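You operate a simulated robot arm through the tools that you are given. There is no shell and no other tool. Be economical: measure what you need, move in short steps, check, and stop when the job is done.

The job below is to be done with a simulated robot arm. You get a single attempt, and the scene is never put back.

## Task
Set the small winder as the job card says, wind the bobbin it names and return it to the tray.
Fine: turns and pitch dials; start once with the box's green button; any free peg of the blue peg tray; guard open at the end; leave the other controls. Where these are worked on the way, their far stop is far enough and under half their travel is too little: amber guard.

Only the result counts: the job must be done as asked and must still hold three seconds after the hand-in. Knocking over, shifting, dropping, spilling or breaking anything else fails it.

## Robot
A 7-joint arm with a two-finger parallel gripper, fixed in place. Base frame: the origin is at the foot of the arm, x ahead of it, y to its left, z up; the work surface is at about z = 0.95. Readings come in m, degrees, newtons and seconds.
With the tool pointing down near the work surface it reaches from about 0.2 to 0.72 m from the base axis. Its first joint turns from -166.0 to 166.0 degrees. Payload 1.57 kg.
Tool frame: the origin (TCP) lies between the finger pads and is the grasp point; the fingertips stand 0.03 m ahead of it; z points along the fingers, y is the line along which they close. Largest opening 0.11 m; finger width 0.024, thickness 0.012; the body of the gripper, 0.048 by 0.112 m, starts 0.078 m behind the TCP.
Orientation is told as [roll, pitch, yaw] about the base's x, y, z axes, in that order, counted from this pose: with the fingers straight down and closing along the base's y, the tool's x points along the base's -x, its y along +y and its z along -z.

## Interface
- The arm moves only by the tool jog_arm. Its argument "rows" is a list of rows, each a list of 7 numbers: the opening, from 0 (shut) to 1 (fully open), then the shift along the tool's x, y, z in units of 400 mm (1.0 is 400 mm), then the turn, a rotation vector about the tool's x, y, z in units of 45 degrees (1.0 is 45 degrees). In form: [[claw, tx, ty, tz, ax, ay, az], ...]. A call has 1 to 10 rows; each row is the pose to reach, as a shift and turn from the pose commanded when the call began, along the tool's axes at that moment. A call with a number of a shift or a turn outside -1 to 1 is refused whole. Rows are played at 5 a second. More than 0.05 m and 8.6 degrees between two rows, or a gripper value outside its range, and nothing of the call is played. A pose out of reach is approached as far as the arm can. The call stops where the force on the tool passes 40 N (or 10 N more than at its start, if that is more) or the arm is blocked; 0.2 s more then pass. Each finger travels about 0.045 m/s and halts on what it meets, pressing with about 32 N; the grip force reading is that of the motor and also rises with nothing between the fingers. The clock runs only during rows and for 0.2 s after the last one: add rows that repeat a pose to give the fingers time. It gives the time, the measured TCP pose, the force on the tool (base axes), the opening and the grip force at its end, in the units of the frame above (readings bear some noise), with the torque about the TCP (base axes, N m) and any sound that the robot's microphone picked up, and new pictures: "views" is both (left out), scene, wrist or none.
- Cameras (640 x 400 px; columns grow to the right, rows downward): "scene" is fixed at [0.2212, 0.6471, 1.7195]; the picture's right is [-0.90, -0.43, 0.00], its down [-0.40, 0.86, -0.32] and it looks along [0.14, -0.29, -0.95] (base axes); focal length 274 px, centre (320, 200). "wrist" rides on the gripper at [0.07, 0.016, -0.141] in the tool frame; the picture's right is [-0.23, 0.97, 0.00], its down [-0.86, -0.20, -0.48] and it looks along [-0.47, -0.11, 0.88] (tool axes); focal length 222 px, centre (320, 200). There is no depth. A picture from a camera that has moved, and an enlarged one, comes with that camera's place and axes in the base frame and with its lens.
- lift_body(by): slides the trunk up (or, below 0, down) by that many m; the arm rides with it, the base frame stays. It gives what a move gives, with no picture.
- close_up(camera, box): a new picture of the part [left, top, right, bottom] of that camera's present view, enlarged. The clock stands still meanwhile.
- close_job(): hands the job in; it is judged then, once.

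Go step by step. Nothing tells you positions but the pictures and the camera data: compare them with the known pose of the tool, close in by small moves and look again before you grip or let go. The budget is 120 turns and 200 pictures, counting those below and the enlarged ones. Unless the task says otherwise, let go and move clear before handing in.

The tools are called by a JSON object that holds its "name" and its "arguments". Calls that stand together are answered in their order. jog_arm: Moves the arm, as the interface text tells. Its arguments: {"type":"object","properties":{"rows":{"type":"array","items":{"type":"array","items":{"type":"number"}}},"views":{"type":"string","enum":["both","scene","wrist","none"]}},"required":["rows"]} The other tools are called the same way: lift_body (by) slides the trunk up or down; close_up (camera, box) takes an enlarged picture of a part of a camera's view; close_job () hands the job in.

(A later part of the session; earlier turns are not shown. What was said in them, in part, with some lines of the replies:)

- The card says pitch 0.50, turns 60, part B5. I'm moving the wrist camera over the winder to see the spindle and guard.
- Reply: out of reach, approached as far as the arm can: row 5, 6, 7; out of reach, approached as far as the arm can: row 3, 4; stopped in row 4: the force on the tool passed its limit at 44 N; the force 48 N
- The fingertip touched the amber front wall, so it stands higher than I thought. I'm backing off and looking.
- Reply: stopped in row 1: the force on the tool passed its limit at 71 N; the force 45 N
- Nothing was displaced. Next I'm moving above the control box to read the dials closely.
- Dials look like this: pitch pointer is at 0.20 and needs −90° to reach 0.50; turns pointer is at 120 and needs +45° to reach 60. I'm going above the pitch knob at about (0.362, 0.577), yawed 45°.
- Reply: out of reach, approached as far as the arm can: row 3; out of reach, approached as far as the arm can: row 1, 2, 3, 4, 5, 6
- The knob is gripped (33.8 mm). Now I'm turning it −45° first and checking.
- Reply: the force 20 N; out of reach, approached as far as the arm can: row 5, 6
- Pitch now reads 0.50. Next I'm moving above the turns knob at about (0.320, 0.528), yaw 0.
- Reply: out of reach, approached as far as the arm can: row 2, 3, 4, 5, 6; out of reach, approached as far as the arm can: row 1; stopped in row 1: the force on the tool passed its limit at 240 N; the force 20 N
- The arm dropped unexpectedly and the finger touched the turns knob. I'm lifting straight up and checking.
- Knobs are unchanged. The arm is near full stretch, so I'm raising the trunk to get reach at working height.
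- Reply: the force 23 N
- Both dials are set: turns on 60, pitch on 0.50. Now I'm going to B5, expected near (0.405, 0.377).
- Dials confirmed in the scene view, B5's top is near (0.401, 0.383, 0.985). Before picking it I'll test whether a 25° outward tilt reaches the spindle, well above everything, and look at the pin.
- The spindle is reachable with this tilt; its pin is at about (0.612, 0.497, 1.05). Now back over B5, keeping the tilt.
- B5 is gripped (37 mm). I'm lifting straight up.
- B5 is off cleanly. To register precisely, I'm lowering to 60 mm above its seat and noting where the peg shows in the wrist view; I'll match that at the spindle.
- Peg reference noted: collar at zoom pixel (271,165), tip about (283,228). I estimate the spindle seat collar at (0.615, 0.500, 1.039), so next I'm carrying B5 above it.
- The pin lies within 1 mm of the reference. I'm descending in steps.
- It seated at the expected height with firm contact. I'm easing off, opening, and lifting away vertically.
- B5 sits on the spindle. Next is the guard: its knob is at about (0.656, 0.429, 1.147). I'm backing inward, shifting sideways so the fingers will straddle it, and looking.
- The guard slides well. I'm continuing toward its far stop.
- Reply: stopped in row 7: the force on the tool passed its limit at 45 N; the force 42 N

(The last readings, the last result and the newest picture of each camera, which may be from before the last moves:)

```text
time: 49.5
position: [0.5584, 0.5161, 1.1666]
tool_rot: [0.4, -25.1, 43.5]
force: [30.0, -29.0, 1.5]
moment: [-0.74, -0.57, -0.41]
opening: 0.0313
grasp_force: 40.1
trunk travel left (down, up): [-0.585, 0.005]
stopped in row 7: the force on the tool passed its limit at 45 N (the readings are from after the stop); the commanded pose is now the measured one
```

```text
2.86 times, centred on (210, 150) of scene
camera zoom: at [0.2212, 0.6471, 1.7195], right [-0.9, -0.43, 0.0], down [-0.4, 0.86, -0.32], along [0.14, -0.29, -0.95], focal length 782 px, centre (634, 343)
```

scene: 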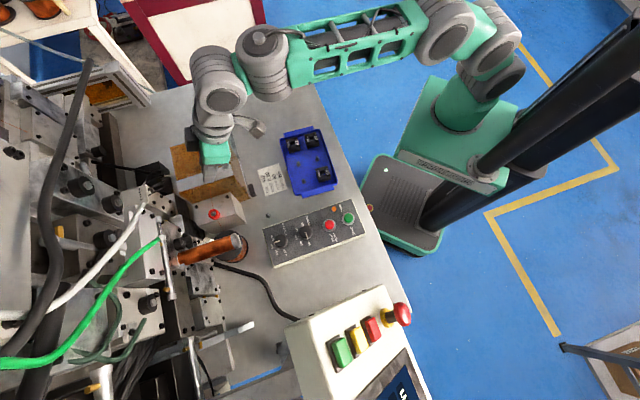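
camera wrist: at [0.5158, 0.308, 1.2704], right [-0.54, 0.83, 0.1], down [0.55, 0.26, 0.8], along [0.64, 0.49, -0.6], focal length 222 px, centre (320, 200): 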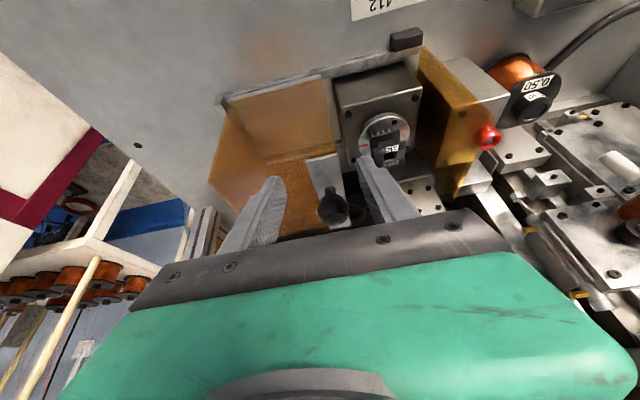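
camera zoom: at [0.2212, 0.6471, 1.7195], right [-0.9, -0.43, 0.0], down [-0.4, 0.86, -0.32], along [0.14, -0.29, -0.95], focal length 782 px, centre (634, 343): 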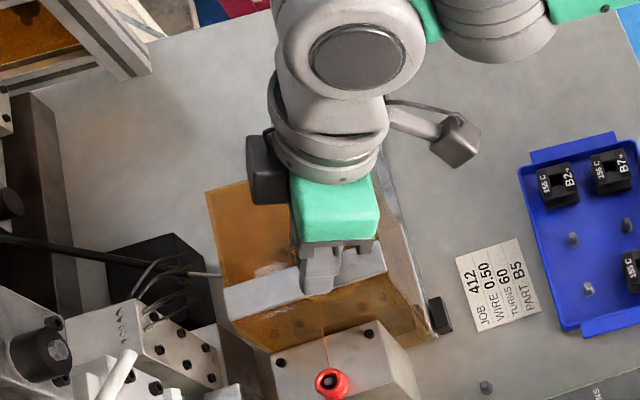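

The guard is at its far stop. I'm releasing and withdrawing inward, then looking.

{"name": "jog_arm", "arguments": {"rows": [[0.3, 0, -0.004, 0, 0, 0, 0], [0.45, 0, -0.004, 0, 0, 0, 0], [0.55, 0, -0.004, 0, 0, 0, 0], [0.55, 0, -0.004, 0, 0, 0, 0], [0.55, 0.07, -0.004, -0.04, 0, 0, 0], [0.55, 0.15, -0.004, -0.09, 0, 0, 0], [0.55, 0.2, -0.004, -0.14, 0, 0, 0], [0.55, 0.2, -0.004, -0.14, 0, 0, 0]], "views": "both"}}

{"name": "close_up", "arguments": {"camera": "scene", "box": [150, 80, 270, 220]}}

```text
time: 51.3
position: [0.4816, 0.4541, 1.1848]
tool_rot: [0.1, -25.1, 44.5]
force: [-0.3, 0.7, 0.6]
moment: [-0.01, 0.0, 0.0]
opening: 0.0605
grasp_force: 0.0
trunk travel left (down, up): [-0.585, 0.005]
camera wrist: at [0.3843, 0.3807, 1.2831], right [-0.54, 0.84, 0.1], down [0.55, 0.26, 0.8], along [0.64, 0.48, -0.6], focal length 222 px, centre (320, 200)
```

scene: 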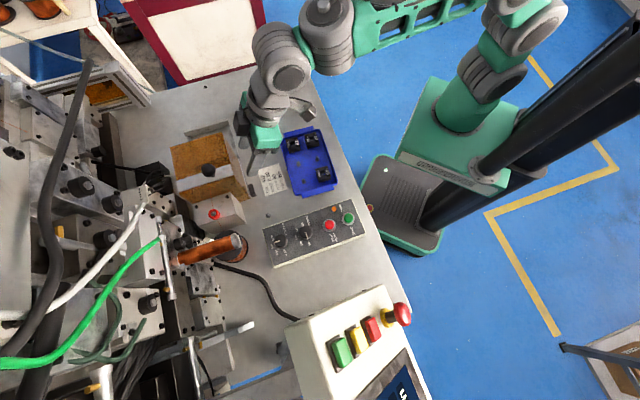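
wrist: 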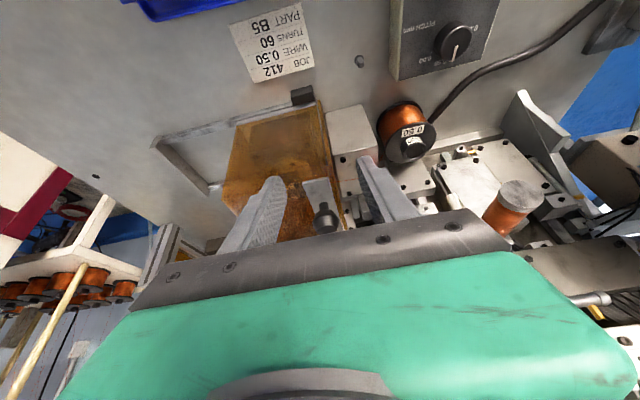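

```text
2.86 times, centred on (210, 150) of scene
camera zoom: at [0.2212, 0.6471, 1.7195], right [-0.9, -0.43, 0.0], down [-0.4, 0.86, -0.32], along [0.14, -0.29, -0.95], focal length 782 px, centre (634, 343)
```

zoom: 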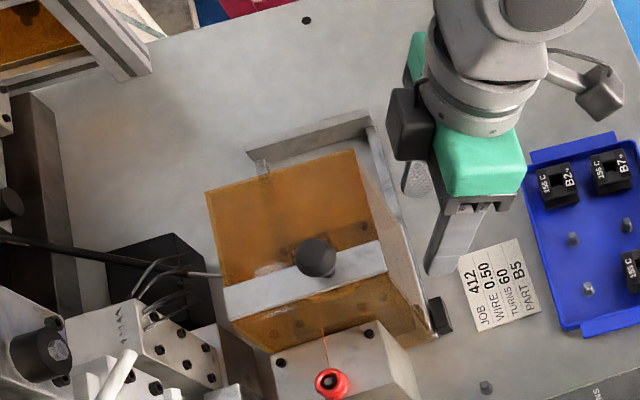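

The guard is closed over the bobbin. Now I'm going above the green START button, near (0.234, 0.447), with the fingers vertical and shut.

{"name": "jog_arm", "arguments": {"rows": [[0.5, 0.06, 0.053, -0.006, 0, 0.07, 0], [0.4, 0.12, 0.105, -0.011, 0, 0.139, 0], [0.3, 0.18, 0.158, -0.017, 0, 0.209, 0], [0.2, 0.24, 0.21, -0.023, 0, 0.278, 0], [0.1, 0.3, 0.263, -0.028, 0, 0.348, 0], [0, 0.36, 0.316, -0.034, 0, 0.417, 0], [0, 0.42, 0.368, -0.04, 0, 0.487, 0], [0, 0.4796, 0.421, -0.0453, 0, 0.556, 0], [0, 0.4796, 0.421, -0.0453, 0, 0.556, 0]], "views": "wrist"}}

{"name": "close_up", "arguments": {"camera": "wrist", "box": [240, 100, 400, 230]}}

```text
time: 53.3
position: [0.2368, 0.4505, 1.12]
tool_rot: [0.1, 0.1, 44.5]
force: [-0.2, 0.4, -1.4]
moment: [-0.01, -0.03, -0.02]
opening: 0.0
grasp_force: 21.0
trunk travel left (down, up): [-0.585, 0.005]
camera wrist: at [0.1764, 0.4136, 1.2606], right [-0.52, 0.85, 0.0], down [0.75, 0.46, 0.48], along [0.41, 0.25, -0.88], focal length 222 px, centre (320, 200)
```

wrist: 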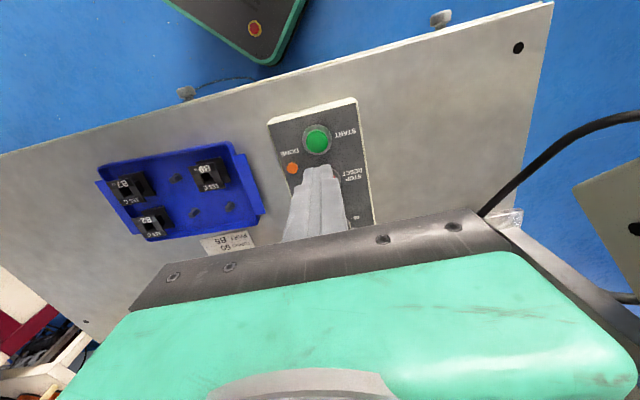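

```text
3.08 times, centred on (320, 165) of wrist
camera zoom: at [0.1764, 0.4136, 1.2606], right [-0.52, 0.85, 0.0], down [0.75, 0.46, 0.48], along [0.41, 0.25, -0.88], focal length 684 px, centre (320, 308)
```

zoom: 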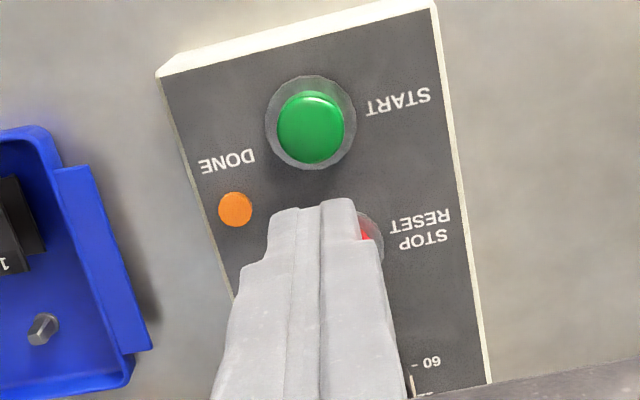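

{"name": "jog_arm", "arguments": {"rows": [[0, 0.0235, -0.003, 0.05, 0, 0, 0], [0, 0.0235, -0.003, 0.1, 0, 0, 0], [0, 0.0235, -0.003, 0.145, 0, 0, 0], [0, 0.0235, -0.003, 0.145, 0, 0, 0]], "views": "wrist"}}

{"name": "close_up", "arguments": {"camera": "wrist", "box": [240, 100, 400, 230]}}

{"name": "close_up", "arguments": {"camera": "scene", "box": [310, 190, 380, 240]}}

```text
time: 54.3
position: [0.2286, 0.4418, 1.0609]
tool_rot: [0.1, -0.1, 44.4]
force: [-1.0, -0.7, 0.9]
moment: [0.02, -0.03, 0.0]
opening: 0.0
grasp_force: 21.3
trunk travel left (down, up): [-0.585, 0.005]
camera wrist: at [0.1692, 0.4049, 1.2031], right [-0.52, 0.85, 0.0], down [0.75, 0.46, 0.48], along [0.41, 0.25, -0.88], focal length 222 px, centre (320, 200)
```

wrist: 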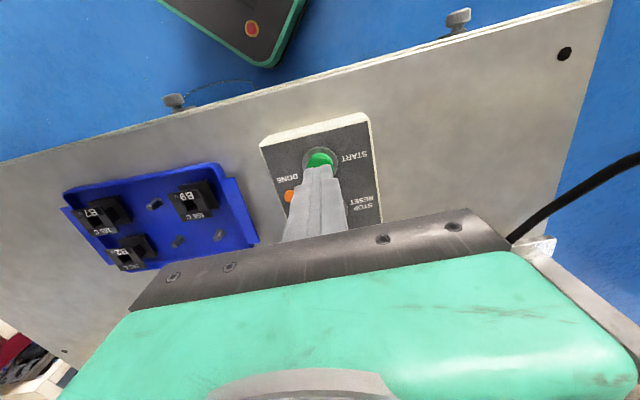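

```text
3.08 times, centred on (320, 165) of wrist
camera zoom: at [0.1692, 0.4049, 1.2031], right [-0.52, 0.85, 0.0], down [0.75, 0.46, 0.48], along [0.41, 0.25, -0.88], focal length 684 px, centre (320, 308)
```

zoom: 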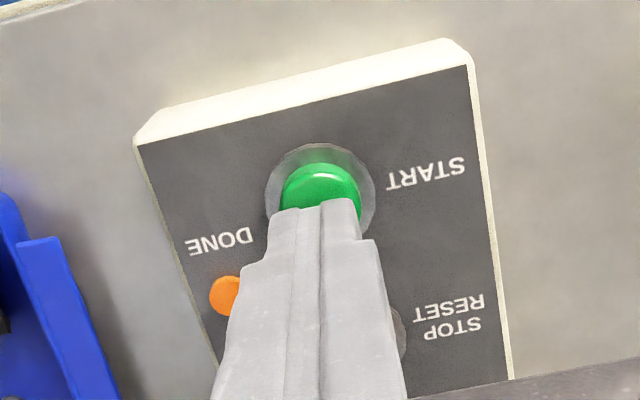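

```text
8.00 times, centred on (345, 215) of scene
camera zoom: at [0.2212, 0.6471, 1.7195], right [-0.9, -0.43, 0.0], down [-0.4, 0.86, -0.32], along [0.14, -0.29, -0.95], focal length 2190 px, centre (120, 80)
```

zoom: 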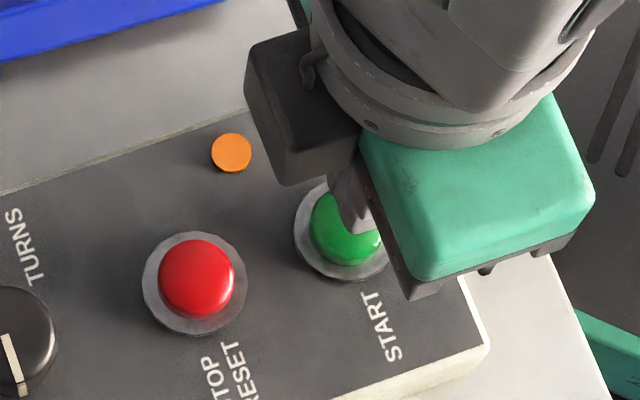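

{"name": "jog_arm", "arguments": {"rows": [[0, 0.0075, 0, 0.01, 0, 0, 0], [0, 0.0075, 0, 0.02, 0, 0, 0], [0, 0.0075, 0, 0.03, 0, 0, 0], [0, 0.0075, 0, 0.04, 0, 0, 0]], "views": "none"}}

```text
time: 55.3
position: [0.2279, 0.4407, 1.046]
tool_rot: [0.0, -0.1, 44.5]
force: [0.2, 0.3, -0.3]
moment: [0.0, -0.02, -0.01]
opening: 0.0001
grasp_force: 20.9
trunk travel left (down, up): [-0.585, 0.005]
```

{"name": "jog_arm", "arguments": {"rows": [[0, 0, 0, 0.008, 0, 0, 0], [0, 0, 0, 0.016, 0, 0, 0], [0, 0, 0, 0.022, 0, 0, 0]], "views": "none"}}

{"name": "close_up", "arguments": {"camera": "scene", "box": [310, 190, 380, 240]}}

```text
time: 56.1
position: [0.2264, 0.4396, 1.0367]
tool_rot: [0.1, -0.1, 44.5]
force: [-0.2, 0.2, -0.7]
moment: [0.01, 0.02, 0.01]
opening: 0.0001
grasp_force: 21.1
trunk travel left (down, up): [-0.585, 0.005]
```

```text
8.00 times, centred on (345, 215) of scene
camera zoom: at [0.2212, 0.6471, 1.7195], right [-0.9, -0.43, 0.0], down [-0.4, 0.86, -0.32], along [0.14, -0.29, -0.95], focal length 2190 px, centre (120, 80)
```

zoom: 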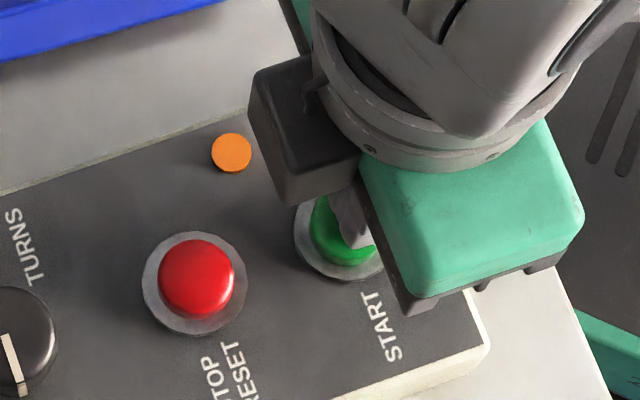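

{"name": "jog_arm", "arguments": {"rows": [[0, -0.01, 0, 0, 0, 0, 0], [0, -0.01, 0, 0.008, 0, 0, 0], [0, -0.01, 0, 0.014, 0, 0, 0], [0, -0.01, 0, 0.014, 0, 0, 0]], "views": "wrist"}}

{"name": "close_up", "arguments": {"camera": "wrist", "box": [240, 100, 400, 230]}}

{"name": "close_up", "arguments": {"camera": "scene", "box": [310, 190, 380, 240]}}

```text
time: 57.1
position: [0.2302, 0.4426, 1.0311]
tool_rot: [0.1, -0.2, 44.6]
force: [-0.9, 1.4, 5.2]
moment: [0.04, 0.06, -0.03]
opening: 0.0
grasp_force: 21.4
trunk travel left (down, up): [-0.585, 0.005]
heard: click
camera wrist: at [0.1705, 0.4049, 1.1725], right [-0.52, 0.85, 0.0], down [0.75, 0.46, 0.48], along [0.41, 0.25, -0.88], focal length 222 px, centre (320, 200)
```

wrist: 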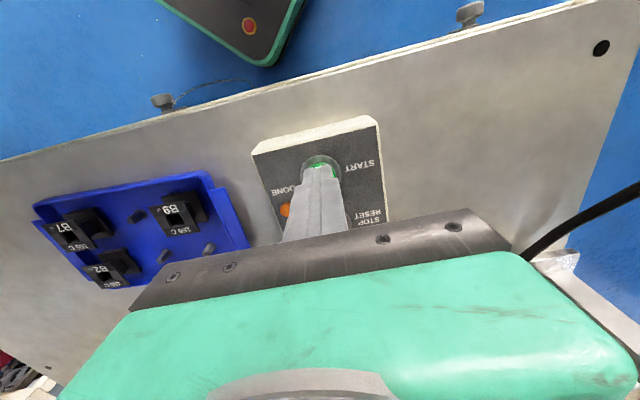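

```text
3.08 times, centred on (320, 165) of wrist
camera zoom: at [0.1705, 0.4049, 1.1725], right [-0.52, 0.85, 0.0], down [0.75, 0.46, 0.48], along [0.41, 0.25, -0.88], focal length 684 px, centre (320, 308)
```

zoom: 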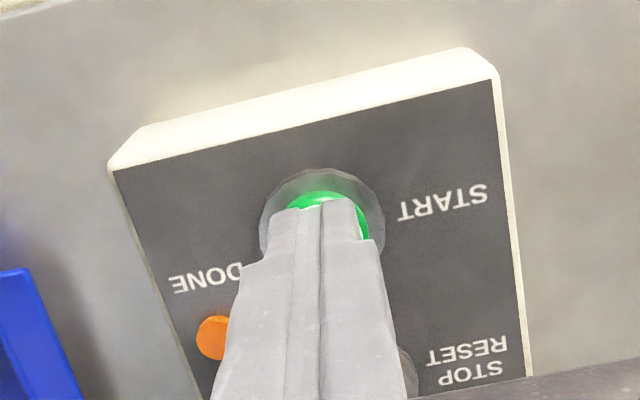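

```text
8.00 times, centred on (345, 215) of scene
camera zoom: at [0.2212, 0.6471, 1.7195], right [-0.9, -0.43, 0.0], down [-0.4, 0.86, -0.32], along [0.14, -0.29, -0.95], focal length 2190 px, centre (120, 80)
```

zoom: 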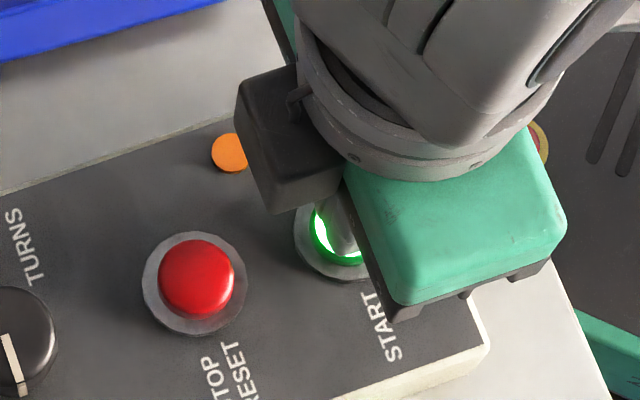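

Click heard and START is lit. I'm withdrawing straight up and letting it run.

{"name": "jog_arm", "arguments": {"rows": [[0, 0, 0, -0.03, 0, 0, 0], [0, 0, 0, -0.1, 0, 0, 0], [0, 0, 0, -0.2, 0, 0, 0], [0, 0, 0, -0.3, 0, 0, 0], [0, 0, 0, -0.35, 0, 0, 0], [0, 0, 0, -0.35, 0, 0, 0], [0, 0, 0, -0.35, 0, 0, 0]], "views": "scene"}}

{"name": "close_up", "arguments": {"camera": "scene", "box": [260, 190, 380, 270]}}

{"name": "close_up", "arguments": {"camera": "scene", "box": [150, 120, 270, 230]}}

```text
time: 58.7
position: [0.231, 0.4403, 1.1704]
tool_rot: [0.1, -0.2, 44.5]
force: [0.3, -1.1, 0.1]
moment: [0.02, 0.01, 0.01]
opening: 0.0001
grasp_force: 21.1
trunk travel left (down, up): [-0.585, 0.005]
```

scene: 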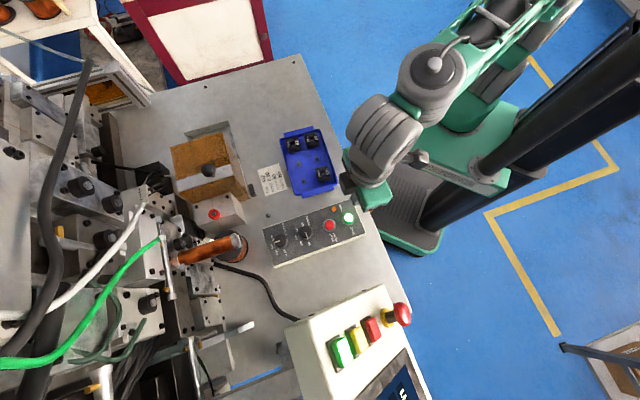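

```text
5.00 times, centred on (320, 230) of scene
camera zoom: at [0.2212, 0.6471, 1.7195], right [-0.9, -0.43, 0.0], down [-0.4, 0.86, -0.32], along [0.14, -0.29, -0.95], focal length 1369 px, centre (320, 50)
```

zoom: 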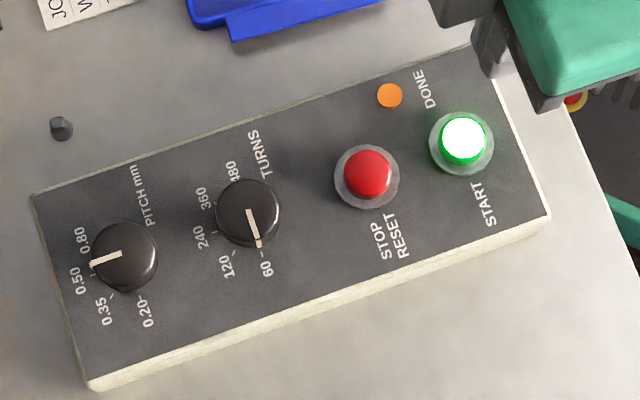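

```text
3.64 times, centred on (210, 175) of scene
camera zoom: at [0.2212, 0.6471, 1.7195], right [-0.9, -0.43, 0.0], down [-0.4, 0.86, -0.32], along [0.14, -0.29, -0.95], focal length 996 px, centre (720, 291)
```

zoom: 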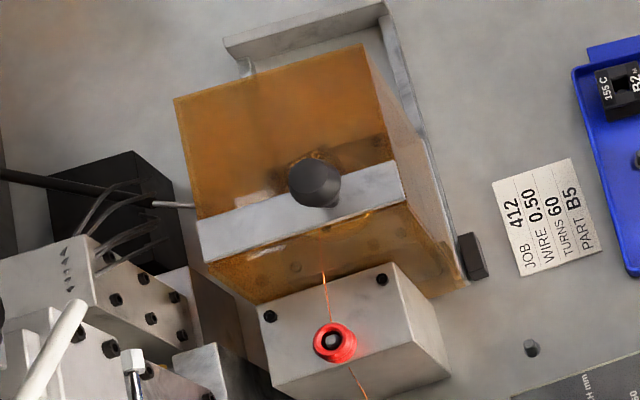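

It is running. I'm waiting for DONE.

{"name": "jog_arm", "arguments": {"rows": [[0, 0, 0, -0.35, 0, 0, 0], [0, 0, 0, 0, 0, 0, 0]], "views": "none"}}

{"name": "jog_arm", "arguments": {"rows": [[0, 0, 0, 0, 0, 0, 0], [0, 0, 0, 0, 0, 0, 0], [0, 0, 0, 0, 0, 0, 0], [0, 0, 0, 0, 0, 0, 0], [0, 0, 0, 0, 0, 0, 0], [0, 0, 0, 0, 0, 0, 0], [0, 0, 0, 0, 0, 0, 0], [0, 0, 0, 0, 0, 0, 0], [0, 0, 0, 0, 0, 0, 0], [0, 0, 0, 0, 0, 0, 0]], "views": "none"}}

{"name": "close_up", "arguments": {"camera": "scene", "box": [150, 120, 390, 270]}}

```text
refused: row 1 steps farther than a row can; nothing moved
```

```text
time: 60.9
position: [0.2305, 0.4404, 1.17]
tool_rot: [0.1, -0.1, 44.5]
force: [0.1, -0.2, -0.2]
moment: [0.03, 0.0, 0.0]
opening: 0.0003
grasp_force: 21.5
trunk travel left (down, up): [-0.585, 0.005]
```

```text
2.67 times, centred on (270, 195) of scene
camera zoom: at [0.2212, 0.6471, 1.7195], right [-0.9, -0.43, 0.0], down [-0.4, 0.86, -0.32], along [0.14, -0.29, -0.95], focal length 730 px, centre (453, 213)
```

zoom: 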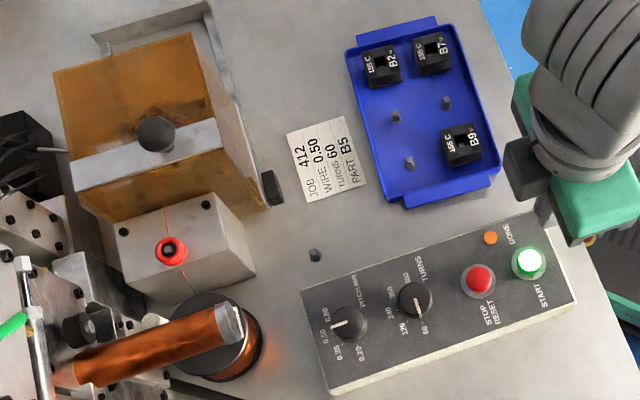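

{"name": "jog_arm", "arguments": {"rows": [[0.1, -0.059, -0.052, -0.01, 0, -0.07, 0], [0.2, -0.118, -0.104, -0.02, 0, -0.139, 0], [0.3, -0.177, -0.156, -0.03, 0, -0.209, 0], [0.4, -0.236, -0.208, -0.037, 0, -0.278, 0], [0.5, -0.295, -0.26, -0.037, 0, -0.348, 0], [0.55, -0.354, -0.312, -0.037, 0, -0.417, 0], [0.55, -0.413, -0.364, -0.037, 0, -0.487, 0], [0.55, -0.4715, -0.415, -0.037, 0, -0.556, -0.011], [0.55, -0.4715, -0.415, -0.037, 0, -0.556, -0.011]], "views": "none"}}

{"name": "close_up", "arguments": {"camera": "scene", "box": [150, 120, 390, 270]}}

```text
time: 62.9
position: [0.4833, 0.4562, 1.1832]
tool_rot: [0.0, -25.2, 45.0]
force: [0.0, 0.4, 1.2]
moment: [0.0, -0.01, 0.0]
opening: 0.0604
grasp_force: 0.1
trunk travel left (down, up): [-0.585, 0.005]
```

```text
2.67 times, centred on (270, 195) of scene
camera zoom: at [0.2212, 0.6471, 1.7195], right [-0.9, -0.43, 0.0], down [-0.4, 0.86, -0.32], along [0.14, -0.29, -0.95], focal length 730 px, centre (453, 213)
```

zoom: 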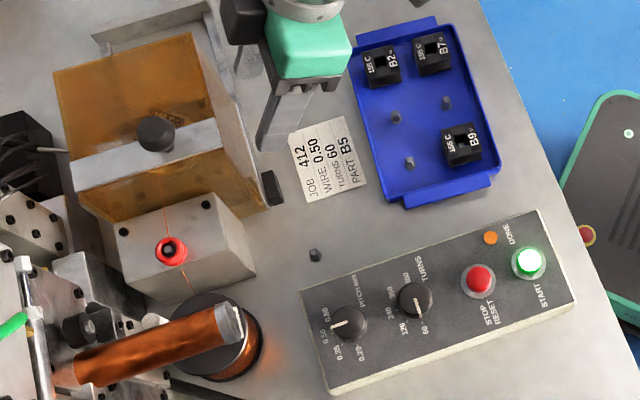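

{"name": "jog_arm", "arguments": {"rows": [[0.55, 0, 0, 0, 0, 0, 0], [0.55, 0, 0, 0, 0, 0, 0], [0.55, 0, 0, 0, 0, 0, 0], [0.55, 0, 0, 0, 0, 0, 0], [0.55, 0, 0, 0, 0, 0, 0], [0.55, 0, 0, 0, 0, 0, 0], [0.55, 0, 0, 0, 0, 0, 0], [0.55, 0, 0, 0, 0, 0, 0], [0.55, 0, 0, 0, 0, 0, 0], [0.55, 0, 0, 0, 0, 0, 0]], "views": "none"}}

{"name": "close_up", "arguments": {"camera": "scene", "box": [150, 120, 390, 270]}}

```text
time: 65.1
position: [0.4835, 0.4568, 1.1837]
tool_rot: [0.1, -25.1, 45.0]
force: [0.4, 0.3, 1.3]
moment: [0.0, -0.02, -0.02]
opening: 0.0605
grasp_force: 0.1
trunk travel left (down, up): [-0.585, 0.005]
```

```text
2.67 times, centred on (270, 195) of scene
camera zoom: at [0.2212, 0.6471, 1.7195], right [-0.9, -0.43, 0.0], down [-0.4, 0.86, -0.32], along [0.14, -0.29, -0.95], focal length 730 px, centre (453, 213)
```

zoom: 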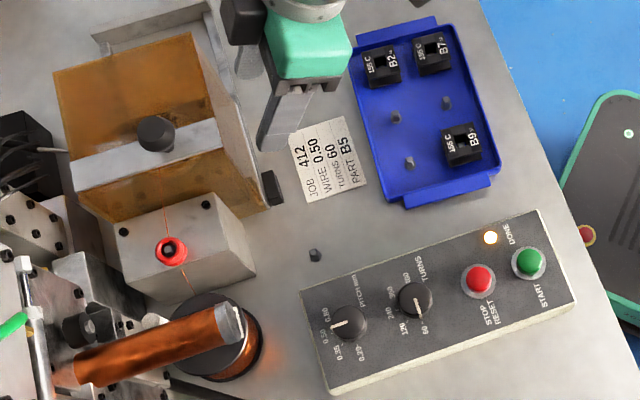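

DONE is lit and START has gone out. I'm going back to the guard knob.

{"name": "jog_arm", "arguments": {"rows": [[0.55, 0.018, -0.027, 0.038, 0, 0, 0], [0.55, -0.05, -0.027, 0.07, 0, 0, 0], [0.55, -0.12, -0.027, 0.103, 0, 0, 0], [0.55, -0.197, -0.027, 0.1397, 0, 0, 0], [0.55, -0.197, -0.027, 0.1397, 0, 0, 0]], "views": "none"}}

{"name": "close_up", "arguments": {"camera": "wrist", "box": [240, 100, 400, 240]}}

```text
time: 66.3
position: [0.5564, 0.514, 1.166]
tool_rot: [0.0, -25.1, 45.0]
force: [0.3, -0.7, -0.2]
moment: [0.0, -0.01, -0.01]
opening: 0.0604
grasp_force: 0.0
trunk travel left (down, up): [-0.585, 0.005]
```

```text
2.86 times, centred on (320, 170) of wrist
camera zoom: at [0.46, 0.4391, 1.266], right [-0.54, 0.83, 0.1], down [0.54, 0.26, 0.8], along [0.64, 0.48, -0.6], focal length 635 px, centre (320, 286)
```

zoom: 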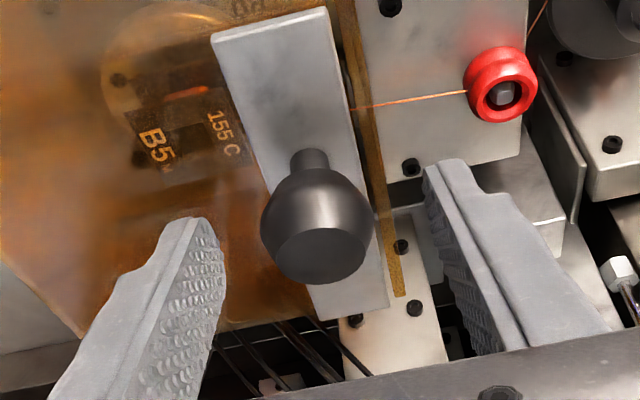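

{"name": "jog_arm", "arguments": {"rows": [[0.4, 0, 0, 0, 0, 0, 0], [0.25, 0, 0, 0, 0, 0, 0], [0.15, 0, 0, 0, 0, 0, 0], [0.15, 0, 0, 0, 0, 0, 0], [0.15, 0, -0.04, 0, 0, 0, 0], [0.15, 0, -0.085, 0, 0, 0, 0], [0.15, 0, -0.13, 0, 0, 0, 0], [0.15, 0, -0.175, 0, 0, 0, 0], [0.15, 0, -0.22, 0, 0, 0, 0], [0.15, 0, -0.26, 0, 0, 0, 0]], "views": "none"}}

{"name": "jog_arm", "arguments": {"rows": [[0.15, 0, -0.02, 0, 0, 0, 0], [0.15, 0, -0.035, 0, 0, 0, 0], [0.15, 0, -0.05, 0, 0, 0, 0], [0.15, 0, -0.065, 0, 0, 0, 0], [0.15, 0, -0.08, 0, 0, 0, 0]], "views": "scene"}}

```text
time: 68.5
position: [0.629, 0.4416, 1.1679]
tool_rot: [0.0, -25.2, 44.9]
force: [-2.2, -2.9, 3.3]
moment: [-0.08, 0.44, 0.12]
opening: 0.0311
grasp_force: 40.4
trunk travel left (down, up): [-0.585, 0.005]
```

```text
time: 69.7
position: [0.6473, 0.4231, 1.168]
tool_rot: [-0.1, -25.0, 45.4]
force: [-15.6, 13.7, -1.6]
moment: [0.58, 0.45, 0.05]
opening: 0.0309
grasp_force: 40.2
trunk travel left (down, up): [-0.585, 0.005]
```

scene: 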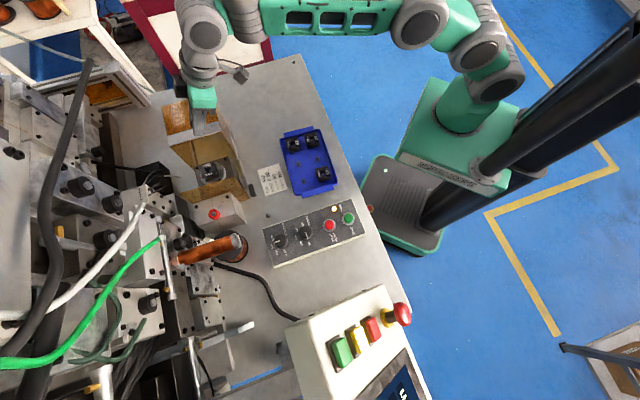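

The guard is back at its open stop. I'm releasing and backing away, then looking at the wound bobbin.

{"name": "jog_arm", "arguments": {"rows": [[0.3, 0, 0.003, 0, 0, 0, 0], [0.45, 0, 0.003, 0, 0, 0, 0], [0.55, 0, 0.003, 0, 0, 0, 0], [0.55, 0, 0.003, 0, 0, 0, 0], [0.55, 0.07, 0.003, -0.04, 0, 0, 0], [0.55, 0.15, 0.003, -0.1, 0, 0, 0], [0.55, 0.15, 0.1, -0.1, 0, 0, 0], [0.55, 0.15, 0.2, -0.1, 0, 0, 0], [0.55, 0.15, 0.2, -0.1, 0, 0, 0]], "views": "both"}}

{"name": "close_up", "arguments": {"camera": "wrist", "box": [260, 110, 380, 220]}}

{"name": "close_up", "arguments": {"camera": "scene", "box": [180, 140, 250, 220]}}

```text
time: 71.7
position: [0.5465, 0.4263, 1.1807]
tool_rot: [0.0, -25.1, 45.0]
force: [0.0, 0.6, 0.3]
moment: [-0.03, 0.04, 0.0]
opening: 0.0606
grasp_force: 0.0
trunk travel left (down, up): [-0.585, 0.005]
camera wrist: at [0.4498, 0.3515, 1.2788], right [-0.54, 0.83, 0.1], down [0.55, 0.26, 0.8], along [0.64, 0.48, -0.6], focal length 222 px, centre (320, 200)
```

scene: 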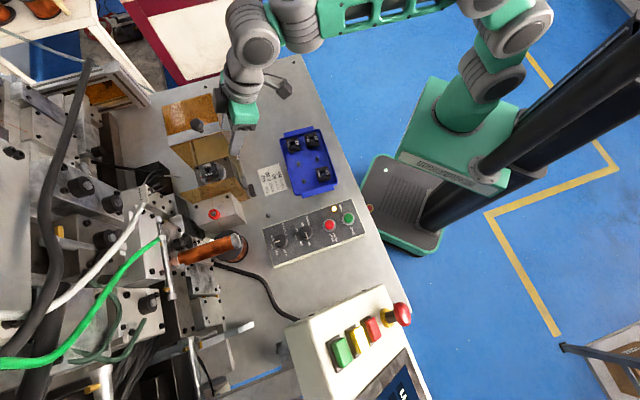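
wrist: 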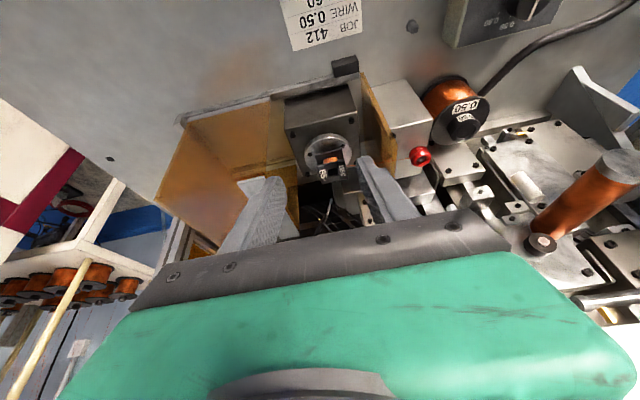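

```text
3.64 times, centred on (320, 165) of wrist
camera zoom: at [0.4498, 0.3515, 1.2788], right [-0.54, 0.83, 0.1], down [0.55, 0.26, 0.8], along [0.64, 0.48, -0.6], focal length 808 px, centre (320, 327)
```

zoom: 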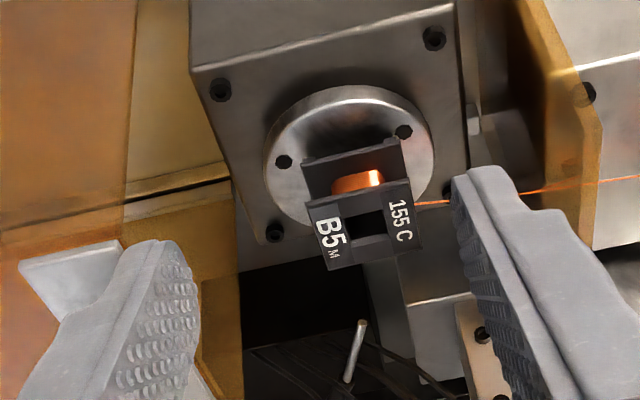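

```text
5.00 times, centred on (215, 180) of scene
camera zoom: at [0.2212, 0.6471, 1.7195], right [-0.9, -0.43, 0.0], down [-0.4, 0.86, -0.32], along [0.14, -0.29, -0.95], focal length 1369 px, centre (845, 300)
```

zoom: 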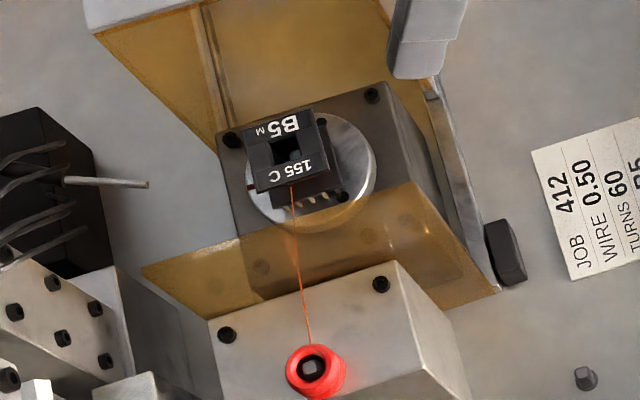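

The bobbin is wound with copper and now stands square to the gripper (rotated about 90°). I'm going above it, same tool pose as before.

{"name": "jog_arm", "arguments": {"rows": [[0.5, -0.06, 0.004, 0.03, 0, 0, 0], [0.48, -0.13, 0.008, 0.065, 0, 0, 0], [0.48, -0.2, 0.0118, 0.1, 0, 0, 0], [0.48, -0.1767, 0.0118, 0.1657, 0, 0, 0], [0.48, -0.1767, 0.0118, 0.1657, 0, 0, 0]], "views": "none"}}

{"name": "close_up", "arguments": {"camera": "wrist", "box": [250, 90, 390, 210]}}

```text
time: 72.9
position: [0.6066, 0.4928, 1.1496]
tool_rot: [-0.1, -25.1, 45.0]
force: [0.6, -1.2, -0.5]
moment: [0.0, -0.01, -0.02]
opening: 0.053
grasp_force: 0.1
trunk travel left (down, up): [-0.585, 0.005]
```

```text
3.33 times, centred on (320, 150) of wrist
camera zoom: at [0.5106, 0.4182, 1.2468], right [-0.54, 0.83, 0.1], down [0.54, 0.26, 0.8], along [0.64, 0.48, -0.6], focal length 740 px, centre (320, 367)
```

zoom: 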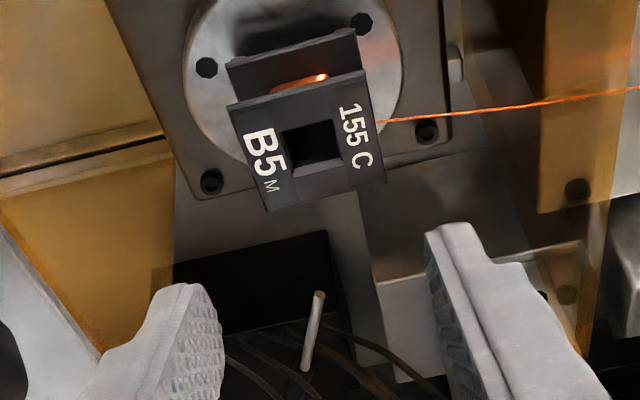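

{"name": "jog_arm", "arguments": {"rows": [[0.46, 0.022, 0.007, 0.045, 0, 0, 0], [0.46, 0.044, 0.007, 0.09, 0, 0, 0], [0.46, 0.066, 0.007, 0.1348, 0, 0, 0], [0.46, 0.066, 0.007, 0.1348, 0, 0, 0]], "views": "none"}}

{"name": "close_up", "arguments": {"camera": "wrist", "box": [250, 90, 390, 210]}}

```text
time: 73.9
position: [0.606, 0.4961, 1.0885]
tool_rot: [0.0, -25.1, 45.0]
force: [0.8, 0.3, 0.3]
moment: [0.0, 0.04, 0.01]
opening: 0.0504
grasp_force: 0.1
trunk travel left (down, up): [-0.585, 0.005]
```

```text
3.33 times, centred on (320, 150) of wrist
camera zoom: at [0.5085, 0.4204, 1.1874], right [-0.54, 0.83, 0.1], down [0.54, 0.26, 0.8], along [0.64, 0.48, -0.6], focal length 740 px, centre (320, 367)
```

zoom: 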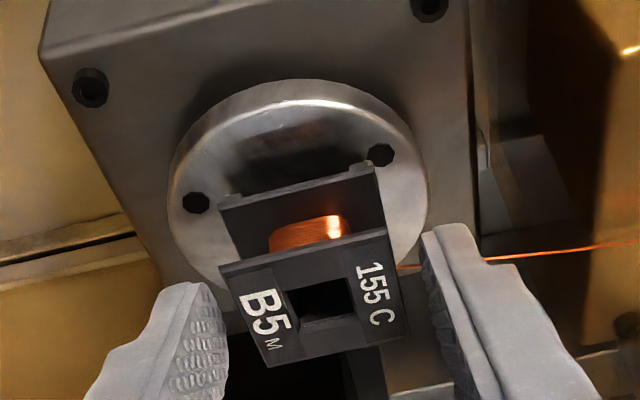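

Aligned well; the bobbin lies between the pads just as at the first pick. I'm closing.

{"name": "jog_arm", "arguments": {"rows": [[0.36, 0, 0, 0, 0, 0, 0], [0.28, 0, 0, 0, 0, 0, 0], [0.2, 0, 0, 0, 0, 0, 0], [0.2, 0, 0, 0, 0, 0, 0]], "views": "none"}}

{"name": "close_up", "arguments": {"camera": "wrist", "box": [250, 90, 390, 210]}}

```text
time: 74.9
position: [0.6059, 0.496, 1.0897]
tool_rot: [0.1, -25.2, 45.0]
force: [-0.5, 1.2, 0.4]
moment: [0.01, 0.0, 0.01]
opening: 0.0366
grasp_force: 32.3
trunk travel left (down, up): [-0.585, 0.005]
```

```text
3.33 times, centred on (320, 150) of wrist
camera zoom: at [0.5085, 0.4204, 1.1875], right [-0.54, 0.83, 0.1], down [0.54, 0.26, 0.8], along [0.64, 0.48, -0.6], focal length 740 px, centre (320, 367)
```

zoom: 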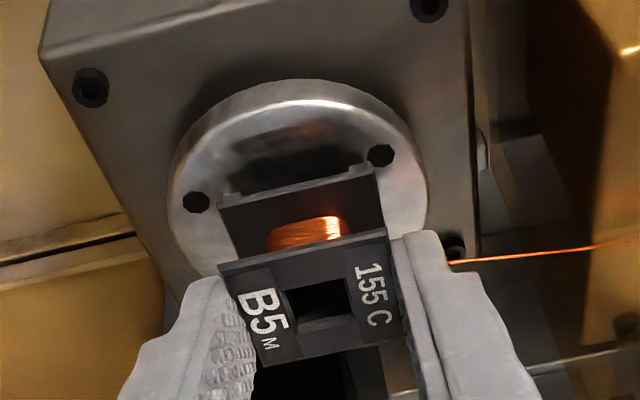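

{"name": "jog_arm", "arguments": {"rows": [[0.2, -0.01, 0, -0.022, 0, 0, 0], [0.2, -0.021, 0, -0.045, 0, 0, 0], [0.2, -0.042, 0, -0.09, 0, 0, 0], [0.2, -0.075, 0, -0.16, 0, 0, 0], [0.2, -0.075, 0, -0.16, 0, 0, 0]], "views": "none"}}

{"name": "close_up", "arguments": {"camera": "wrist", "box": [250, 70, 390, 210]}}

{"name": "close_up", "arguments": {"camera": "scene", "box": [170, 130, 250, 220]}}

```text
time: 76.1
position: [0.605, 0.4962, 1.1604]
tool_rot: [0.1, -25.1, 44.9]
force: [-0.5, 0.2, 0.0]
moment: [-0.03, 0.0, 0.01]
opening: 0.0363
grasp_force: 31.8
trunk travel left (down, up): [-0.585, 0.005]
```

```text
2.86 times, centred on (320, 140) of wrist
camera zoom: at [0.5081, 0.4218, 1.2585], right [-0.54, 0.83, 0.1], down [0.55, 0.26, 0.8], along [0.64, 0.48, -0.6], focal length 635 px, centre (320, 371)
```

zoom: 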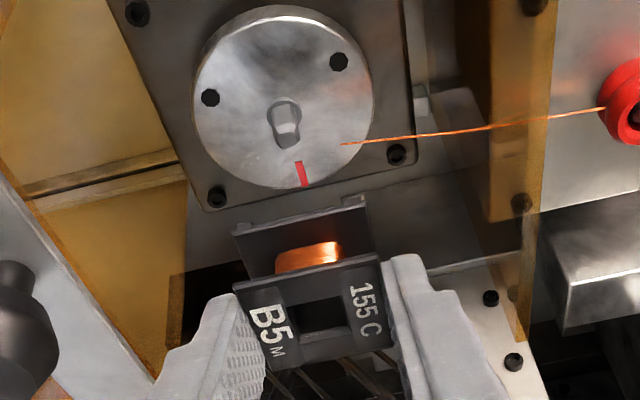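

```text
4.44 times, centred on (210, 175) of scene
camera zoom: at [0.2212, 0.6471, 1.7195], right [-0.9, -0.43, 0.0], down [-0.4, 0.86, -0.32], along [0.14, -0.29, -0.95], focal length 1217 px, centre (809, 311)
```

zoom: 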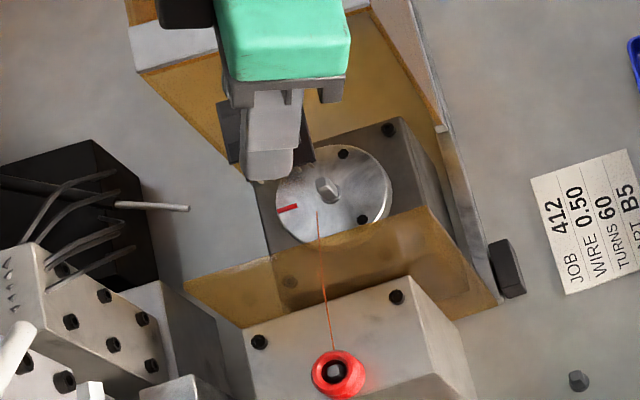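

The wound bobbin is off and the wire has parted cleanly. Now I'm carrying it back over its own peg.

{"name": "jog_arm", "arguments": {"rows": [[0.2, 0.074, 0.01, -0.035, 0.005, 0, 0.01], [0.2, 0.149, 0.035, -0.07, 0.012, 0, 0.025], [0.2, 0.223, 0.06, -0.105, 0.02, 0, 0.04], [0.2, 0.298, 0.09, -0.139, 0.027, 0, 0.057], [0.2, 0.372, 0.115, -0.174, 0.034, 0, 0.072], [0.2, 0.446, 0.14, -0.209, 0.04, 0, 0.086], [0.2, 0.5207, 0.1658, -0.2439, 0.0471, 0, 0.1006], [0.2, 0.5631, 0.1658, -0.1533, 0.0471, 0, 0.1006], [0.2, 0.5631, 0.1658, -0.1533, 0.0471, 0, 0.1006]], "views": "wrist"}}

{"name": "close_up", "arguments": {"camera": "wrist", "box": [270, 85, 370, 155]}}

```text
time: 78.1
position: [0.3956, 0.3811, 1.12]
tool_rot: [-0.1, -25.2, 40.1]
force: [-0.3, -0.3, -0.9]
moment: [-0.02, -0.01, -0.01]
opening: 0.0364
grasp_force: 32.3
trunk travel left (down, up): [-0.585, 0.005]
camera wrist: at [0.2923, 0.3142, 1.2178], right [-0.47, 0.88, 0.1], down [0.57, 0.21, 0.8], along [0.68, 0.43, -0.6], focal length 222 px, centre (320, 200)
```

wrist: 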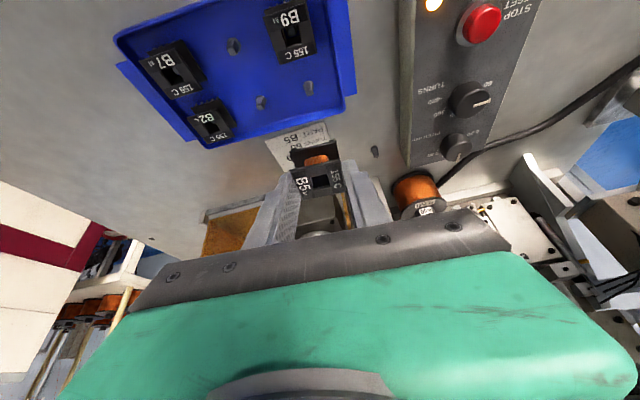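

```text
5.71 times, centred on (320, 120) of wrist
camera zoom: at [0.2923, 0.3142, 1.2178], right [-0.47, 0.88, 0.1], down [0.57, 0.21, 0.8], along [0.68, 0.43, -0.6], focal length 1269 px, centre (320, 657)
```

zoom: 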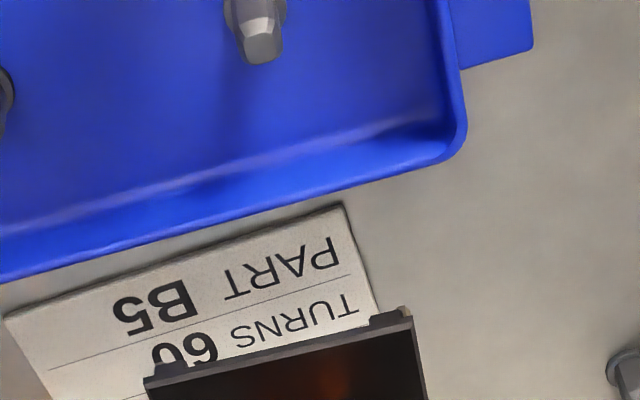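

{"name": "jog_arm", "arguments": {"rows": [[0.2, 0.03, 0, 0.065, 0, 0, 0], [0.2, 0.0612, 0, 0.1306, 0, 0, 0], [0.2, 0.0612, 0, 0.1306, 0, 0, 0]], "views": "none"}}

{"name": "close_up", "arguments": {"camera": "wrist", "box": [270, 85, 370, 155]}}

```text
time: 78.9
position: [0.3942, 0.3796, 1.061]
tool_rot: [0.1, -25.1, 40.0]
force: [0.7, 0.8, 0.0]
moment: [0.02, -0.02, -0.03]
opening: 0.0364
grasp_force: 31.8
trunk travel left (down, up): [-0.585, 0.005]
```

```text
5.71 times, centred on (320, 120) of wrist
camera zoom: at [0.291, 0.314, 1.16], right [-0.47, 0.88, 0.1], down [0.57, 0.21, 0.8], along [0.68, 0.43, -0.6], focal length 1269 px, centre (320, 657)
```

zoom: 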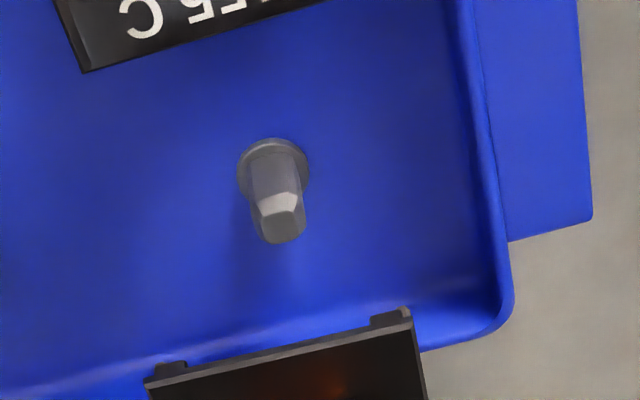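

{"name": "jog_arm", "arguments": {"rows": [[0.2, 0.018, 0.001, 0.04, 0, 0, 0], [0.2, 0.036, 0.001, 0.08, 0, 0, 0], [0.2, 0.045, 0.001, 0.1, 0, 0, 0], [0.2, 0.0529, 0.001, 0.1188, 0, 0, 0], [0.2, 0.0529, 0.001, 0.1188, 0, 0, 0]], "views": "none"}}

{"name": "close_up", "arguments": {"camera": "wrist", "box": [250, 90, 390, 210]}}

{"name": "close_up", "arguments": {"camera": "scene", "box": [270, 150, 340, 200]}}

```text
time: 80.1
position: [0.395, 0.3807, 1.0094]
tool_rot: [0.0, -25.2, 40.0]
force: [0.5, 0.8, -0.3]
moment: [0.02, 0.0, 0.03]
opening: 0.0367
grasp_force: 31.6
trunk travel left (down, up): [-0.585, 0.005]
```

```text
3.33 times, centred on (320, 150) of wrist
camera zoom: at [0.2919, 0.315, 1.1083], right [-0.47, 0.88, 0.1], down [0.57, 0.21, 0.8], along [0.68, 0.43, -0.6], focal length 740 px, centre (320, 367)
```

zoom: 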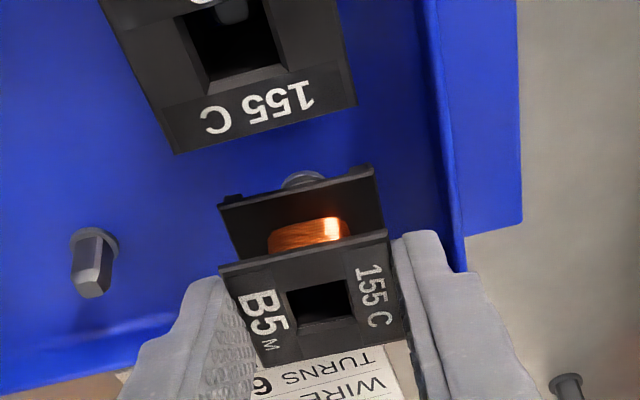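

```text
8.00 times, centred on (305, 175) of scene
camera zoom: at [0.2212, 0.6471, 1.7195], right [-0.9, -0.43, 0.0], down [-0.4, 0.86, -0.32], along [0.14, -0.29, -0.95], focal length 2190 px, centre (440, 400)
```

zoom: 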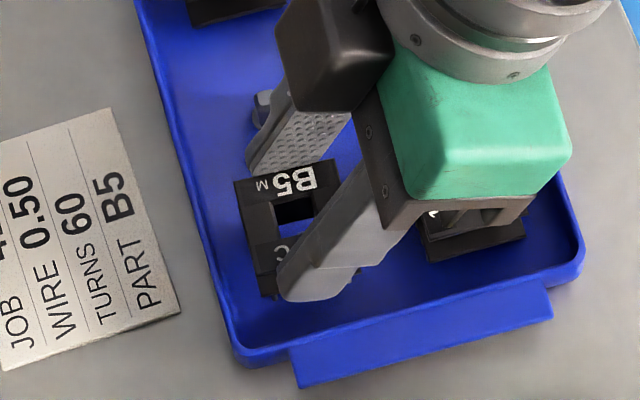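

{"name": "jog_arm", "arguments": {"rows": [[0.2, 0.003, 0, 0.0065, 0, 0, 0], [0.2, 0.006, 0, 0.013, 0, 0, 0], [0.2, 0.0085, 0, 0.0181, 0, 0, 0], [0.2, 0.0085, 0, 0.0181, 0, 0, 0]], "views": "none"}}

{"name": "close_up", "arguments": {"camera": "wrist", "box": [250, 90, 390, 210]}}

```text
time: 81.1
position: [0.3945, 0.3821, 1.0015]
tool_rot: [-0.1, -25.2, 40.0]
force: [-0.1, -0.1, -0.2]
moment: [0.0, -0.03, 0.0]
opening: 0.0364
grasp_force: 32.0
trunk travel left (down, up): [-0.585, 0.005]
```

```text
3.33 times, centred on (320, 150) of wrist
camera zoom: at [0.2916, 0.3144, 1.1003], right [-0.47, 0.88, 0.1], down [0.57, 0.21, 0.8], along [0.68, 0.43, -0.6], focal length 740 px, centre (320, 367)
```

zoom: 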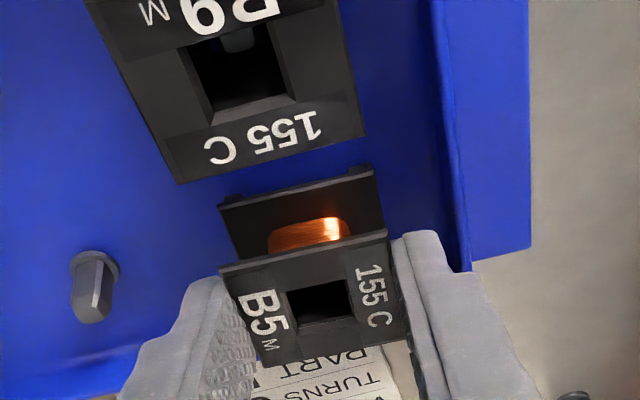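

{"name": "jog_arm", "arguments": {"rows": [[0.2, 0.001, 0, 0.0023, 0, 0, 0], [0.2, 0.0021, 0, 0.0045, 0, 0, 0], [0.2, 0.0032, 0, 0.0068, 0, 0, 0], [0.2, 0.0032, 0, 0.0068, 0, 0, 0]], "views": "none"}}

```text
time: 82.1
position: [0.3955, 0.3813, 1.0002]
tool_rot: [0.0, -25.3, 40.0]
force: [-0.6, 0.0, 10.8]
moment: [0.0, -0.03, 0.02]
opening: 0.0364
grasp_force: 31.9
trunk travel left (down, up): [-0.585, 0.005]
```

It seated with contact at the original height. I'm opening a little and lifting straight up.

{"name": "jog_arm", "arguments": {"rows": [[0.2, -0.001, 0, -0.002, 0, 0, 0], [0.35, -0.001, 0, -0.002, 0, 0, 0], [0.4, -0.001, 0, -0.002, 0, 0, 0], [0.4, -0.001, 0, -0.002, 0, 0, 0], [0.4, -0.02, 0, -0.045, 0, 0, 0], [0.4, -0.053, 0, -0.113, 0, 0, 0], [0.4, -0.095, 0, -0.2, 0, 0, 0], [0.4, -0.137, 0, -0.29, 0, 0, 0], [0.4, -0.137, 0, -0.29, 0, 0, 0]], "views": "none"}}

{"name": "jog_arm", "arguments": {"rows": [[0.4, 0.08, 0, -0.05, 0, 0, 0], [0.4, 0.17, 0, -0.09, 0, 0, 0], [0.4, 0.26, 0, -0.13, 0, 0, 0], [0.4, 0.26, 0, -0.13, 0, 0, 0]], "views": "both"}}

{"name": "close_up", "arguments": {"camera": "scene", "box": [250, 120, 350, 200]}}

{"name": "close_up", "arguments": {"camera": "scene", "box": [150, 80, 390, 270]}}

```text
time: 84.1
position: [0.3953, 0.3806, 1.128]
tool_rot: [0.0, -25.1, 39.9]
force: [0.3, -0.1, 0.2]
moment: [-0.01, -0.01, 0.01]
opening: 0.044
grasp_force: 0.1
trunk travel left (down, up): [-0.585, 0.005]
```

```text
time: 85.1
position: [0.3062, 0.3061, 1.1294]
tool_rot: [0.0, -25.2, 40.0]
force: [0.3, 0.3, -0.4]
moment: [0.01, 0.0, 0.03]
opening: 0.044
grasp_force: 0.1
trunk travel left (down, up): [-0.585, 0.005]
camera wrist: at [0.2017, 0.2397, 1.2279], right [-0.47, 0.88, 0.1], down [0.57, 0.21, 0.8], along [0.68, 0.43, -0.6], focal length 222 px, centre (320, 200)
```

scene: 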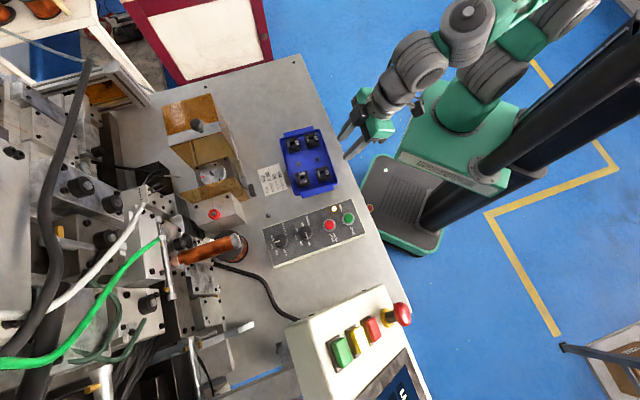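
wrist: 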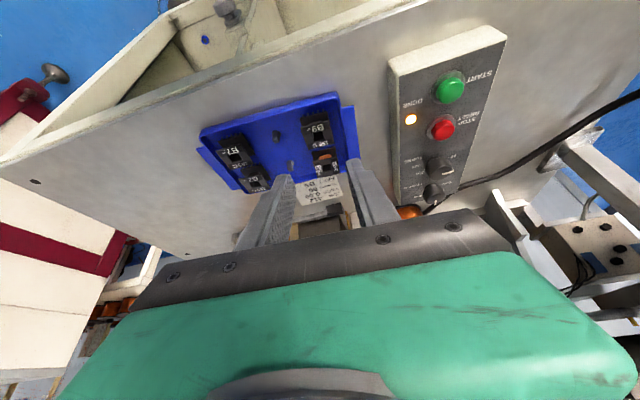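

```text
5.00 times, centred on (300, 160) of scene
camera zoom: at [0.2212, 0.6471, 1.7195], right [-0.9, -0.43, 0.0], down [-0.4, 0.86, -0.32], along [0.14, -0.29, -0.95], focal length 1369 px, centre (420, 400)
```

zoom: 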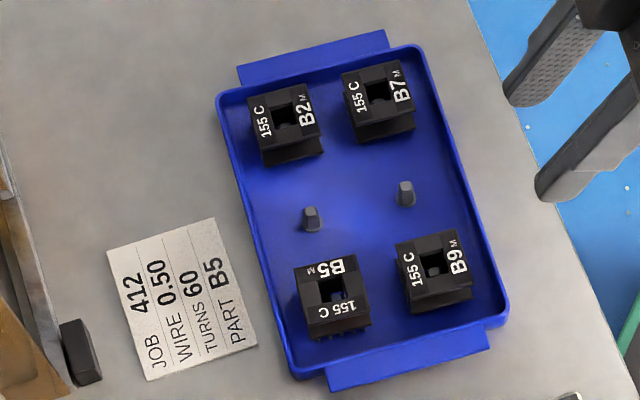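

```text
2.11 times, centred on (270, 175) of scene
camera zoom: at [0.2212, 0.6471, 1.7195], right [-0.9, -0.43, 0.0], down [-0.4, 0.86, -0.32], along [0.14, -0.29, -0.95], focal length 576 px, centre (425, 253)
```

zoom: 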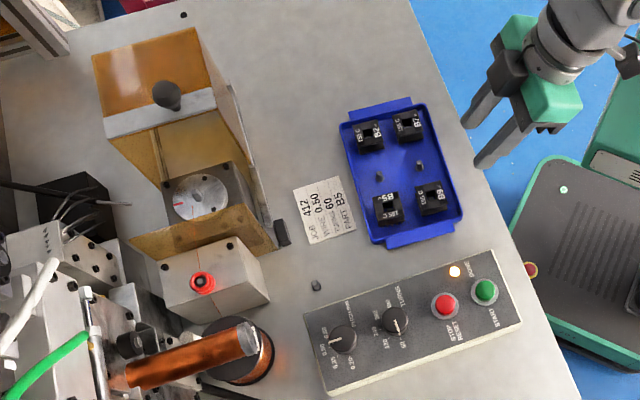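

B5 sits wound on its peg, the guard is open, DONE is lit, the other bobbins are where they were, and the arm is clear.

{"name": "close_job", "arguments": {}}

```text
The job is handed in.
```

I wound B5 at pitch 0.50 and 60 turns with a single press of START, then put it back on its own peg in the blue tray. The guard is open at its stop.

On the way, two contacts went over the force limit: a fingertip against the fixed amber wall (up to 71 N), and a finger on the turns knob when the arm dropped (240 N). In the pictures afterwards, nothing had moved and both dials read correctly.
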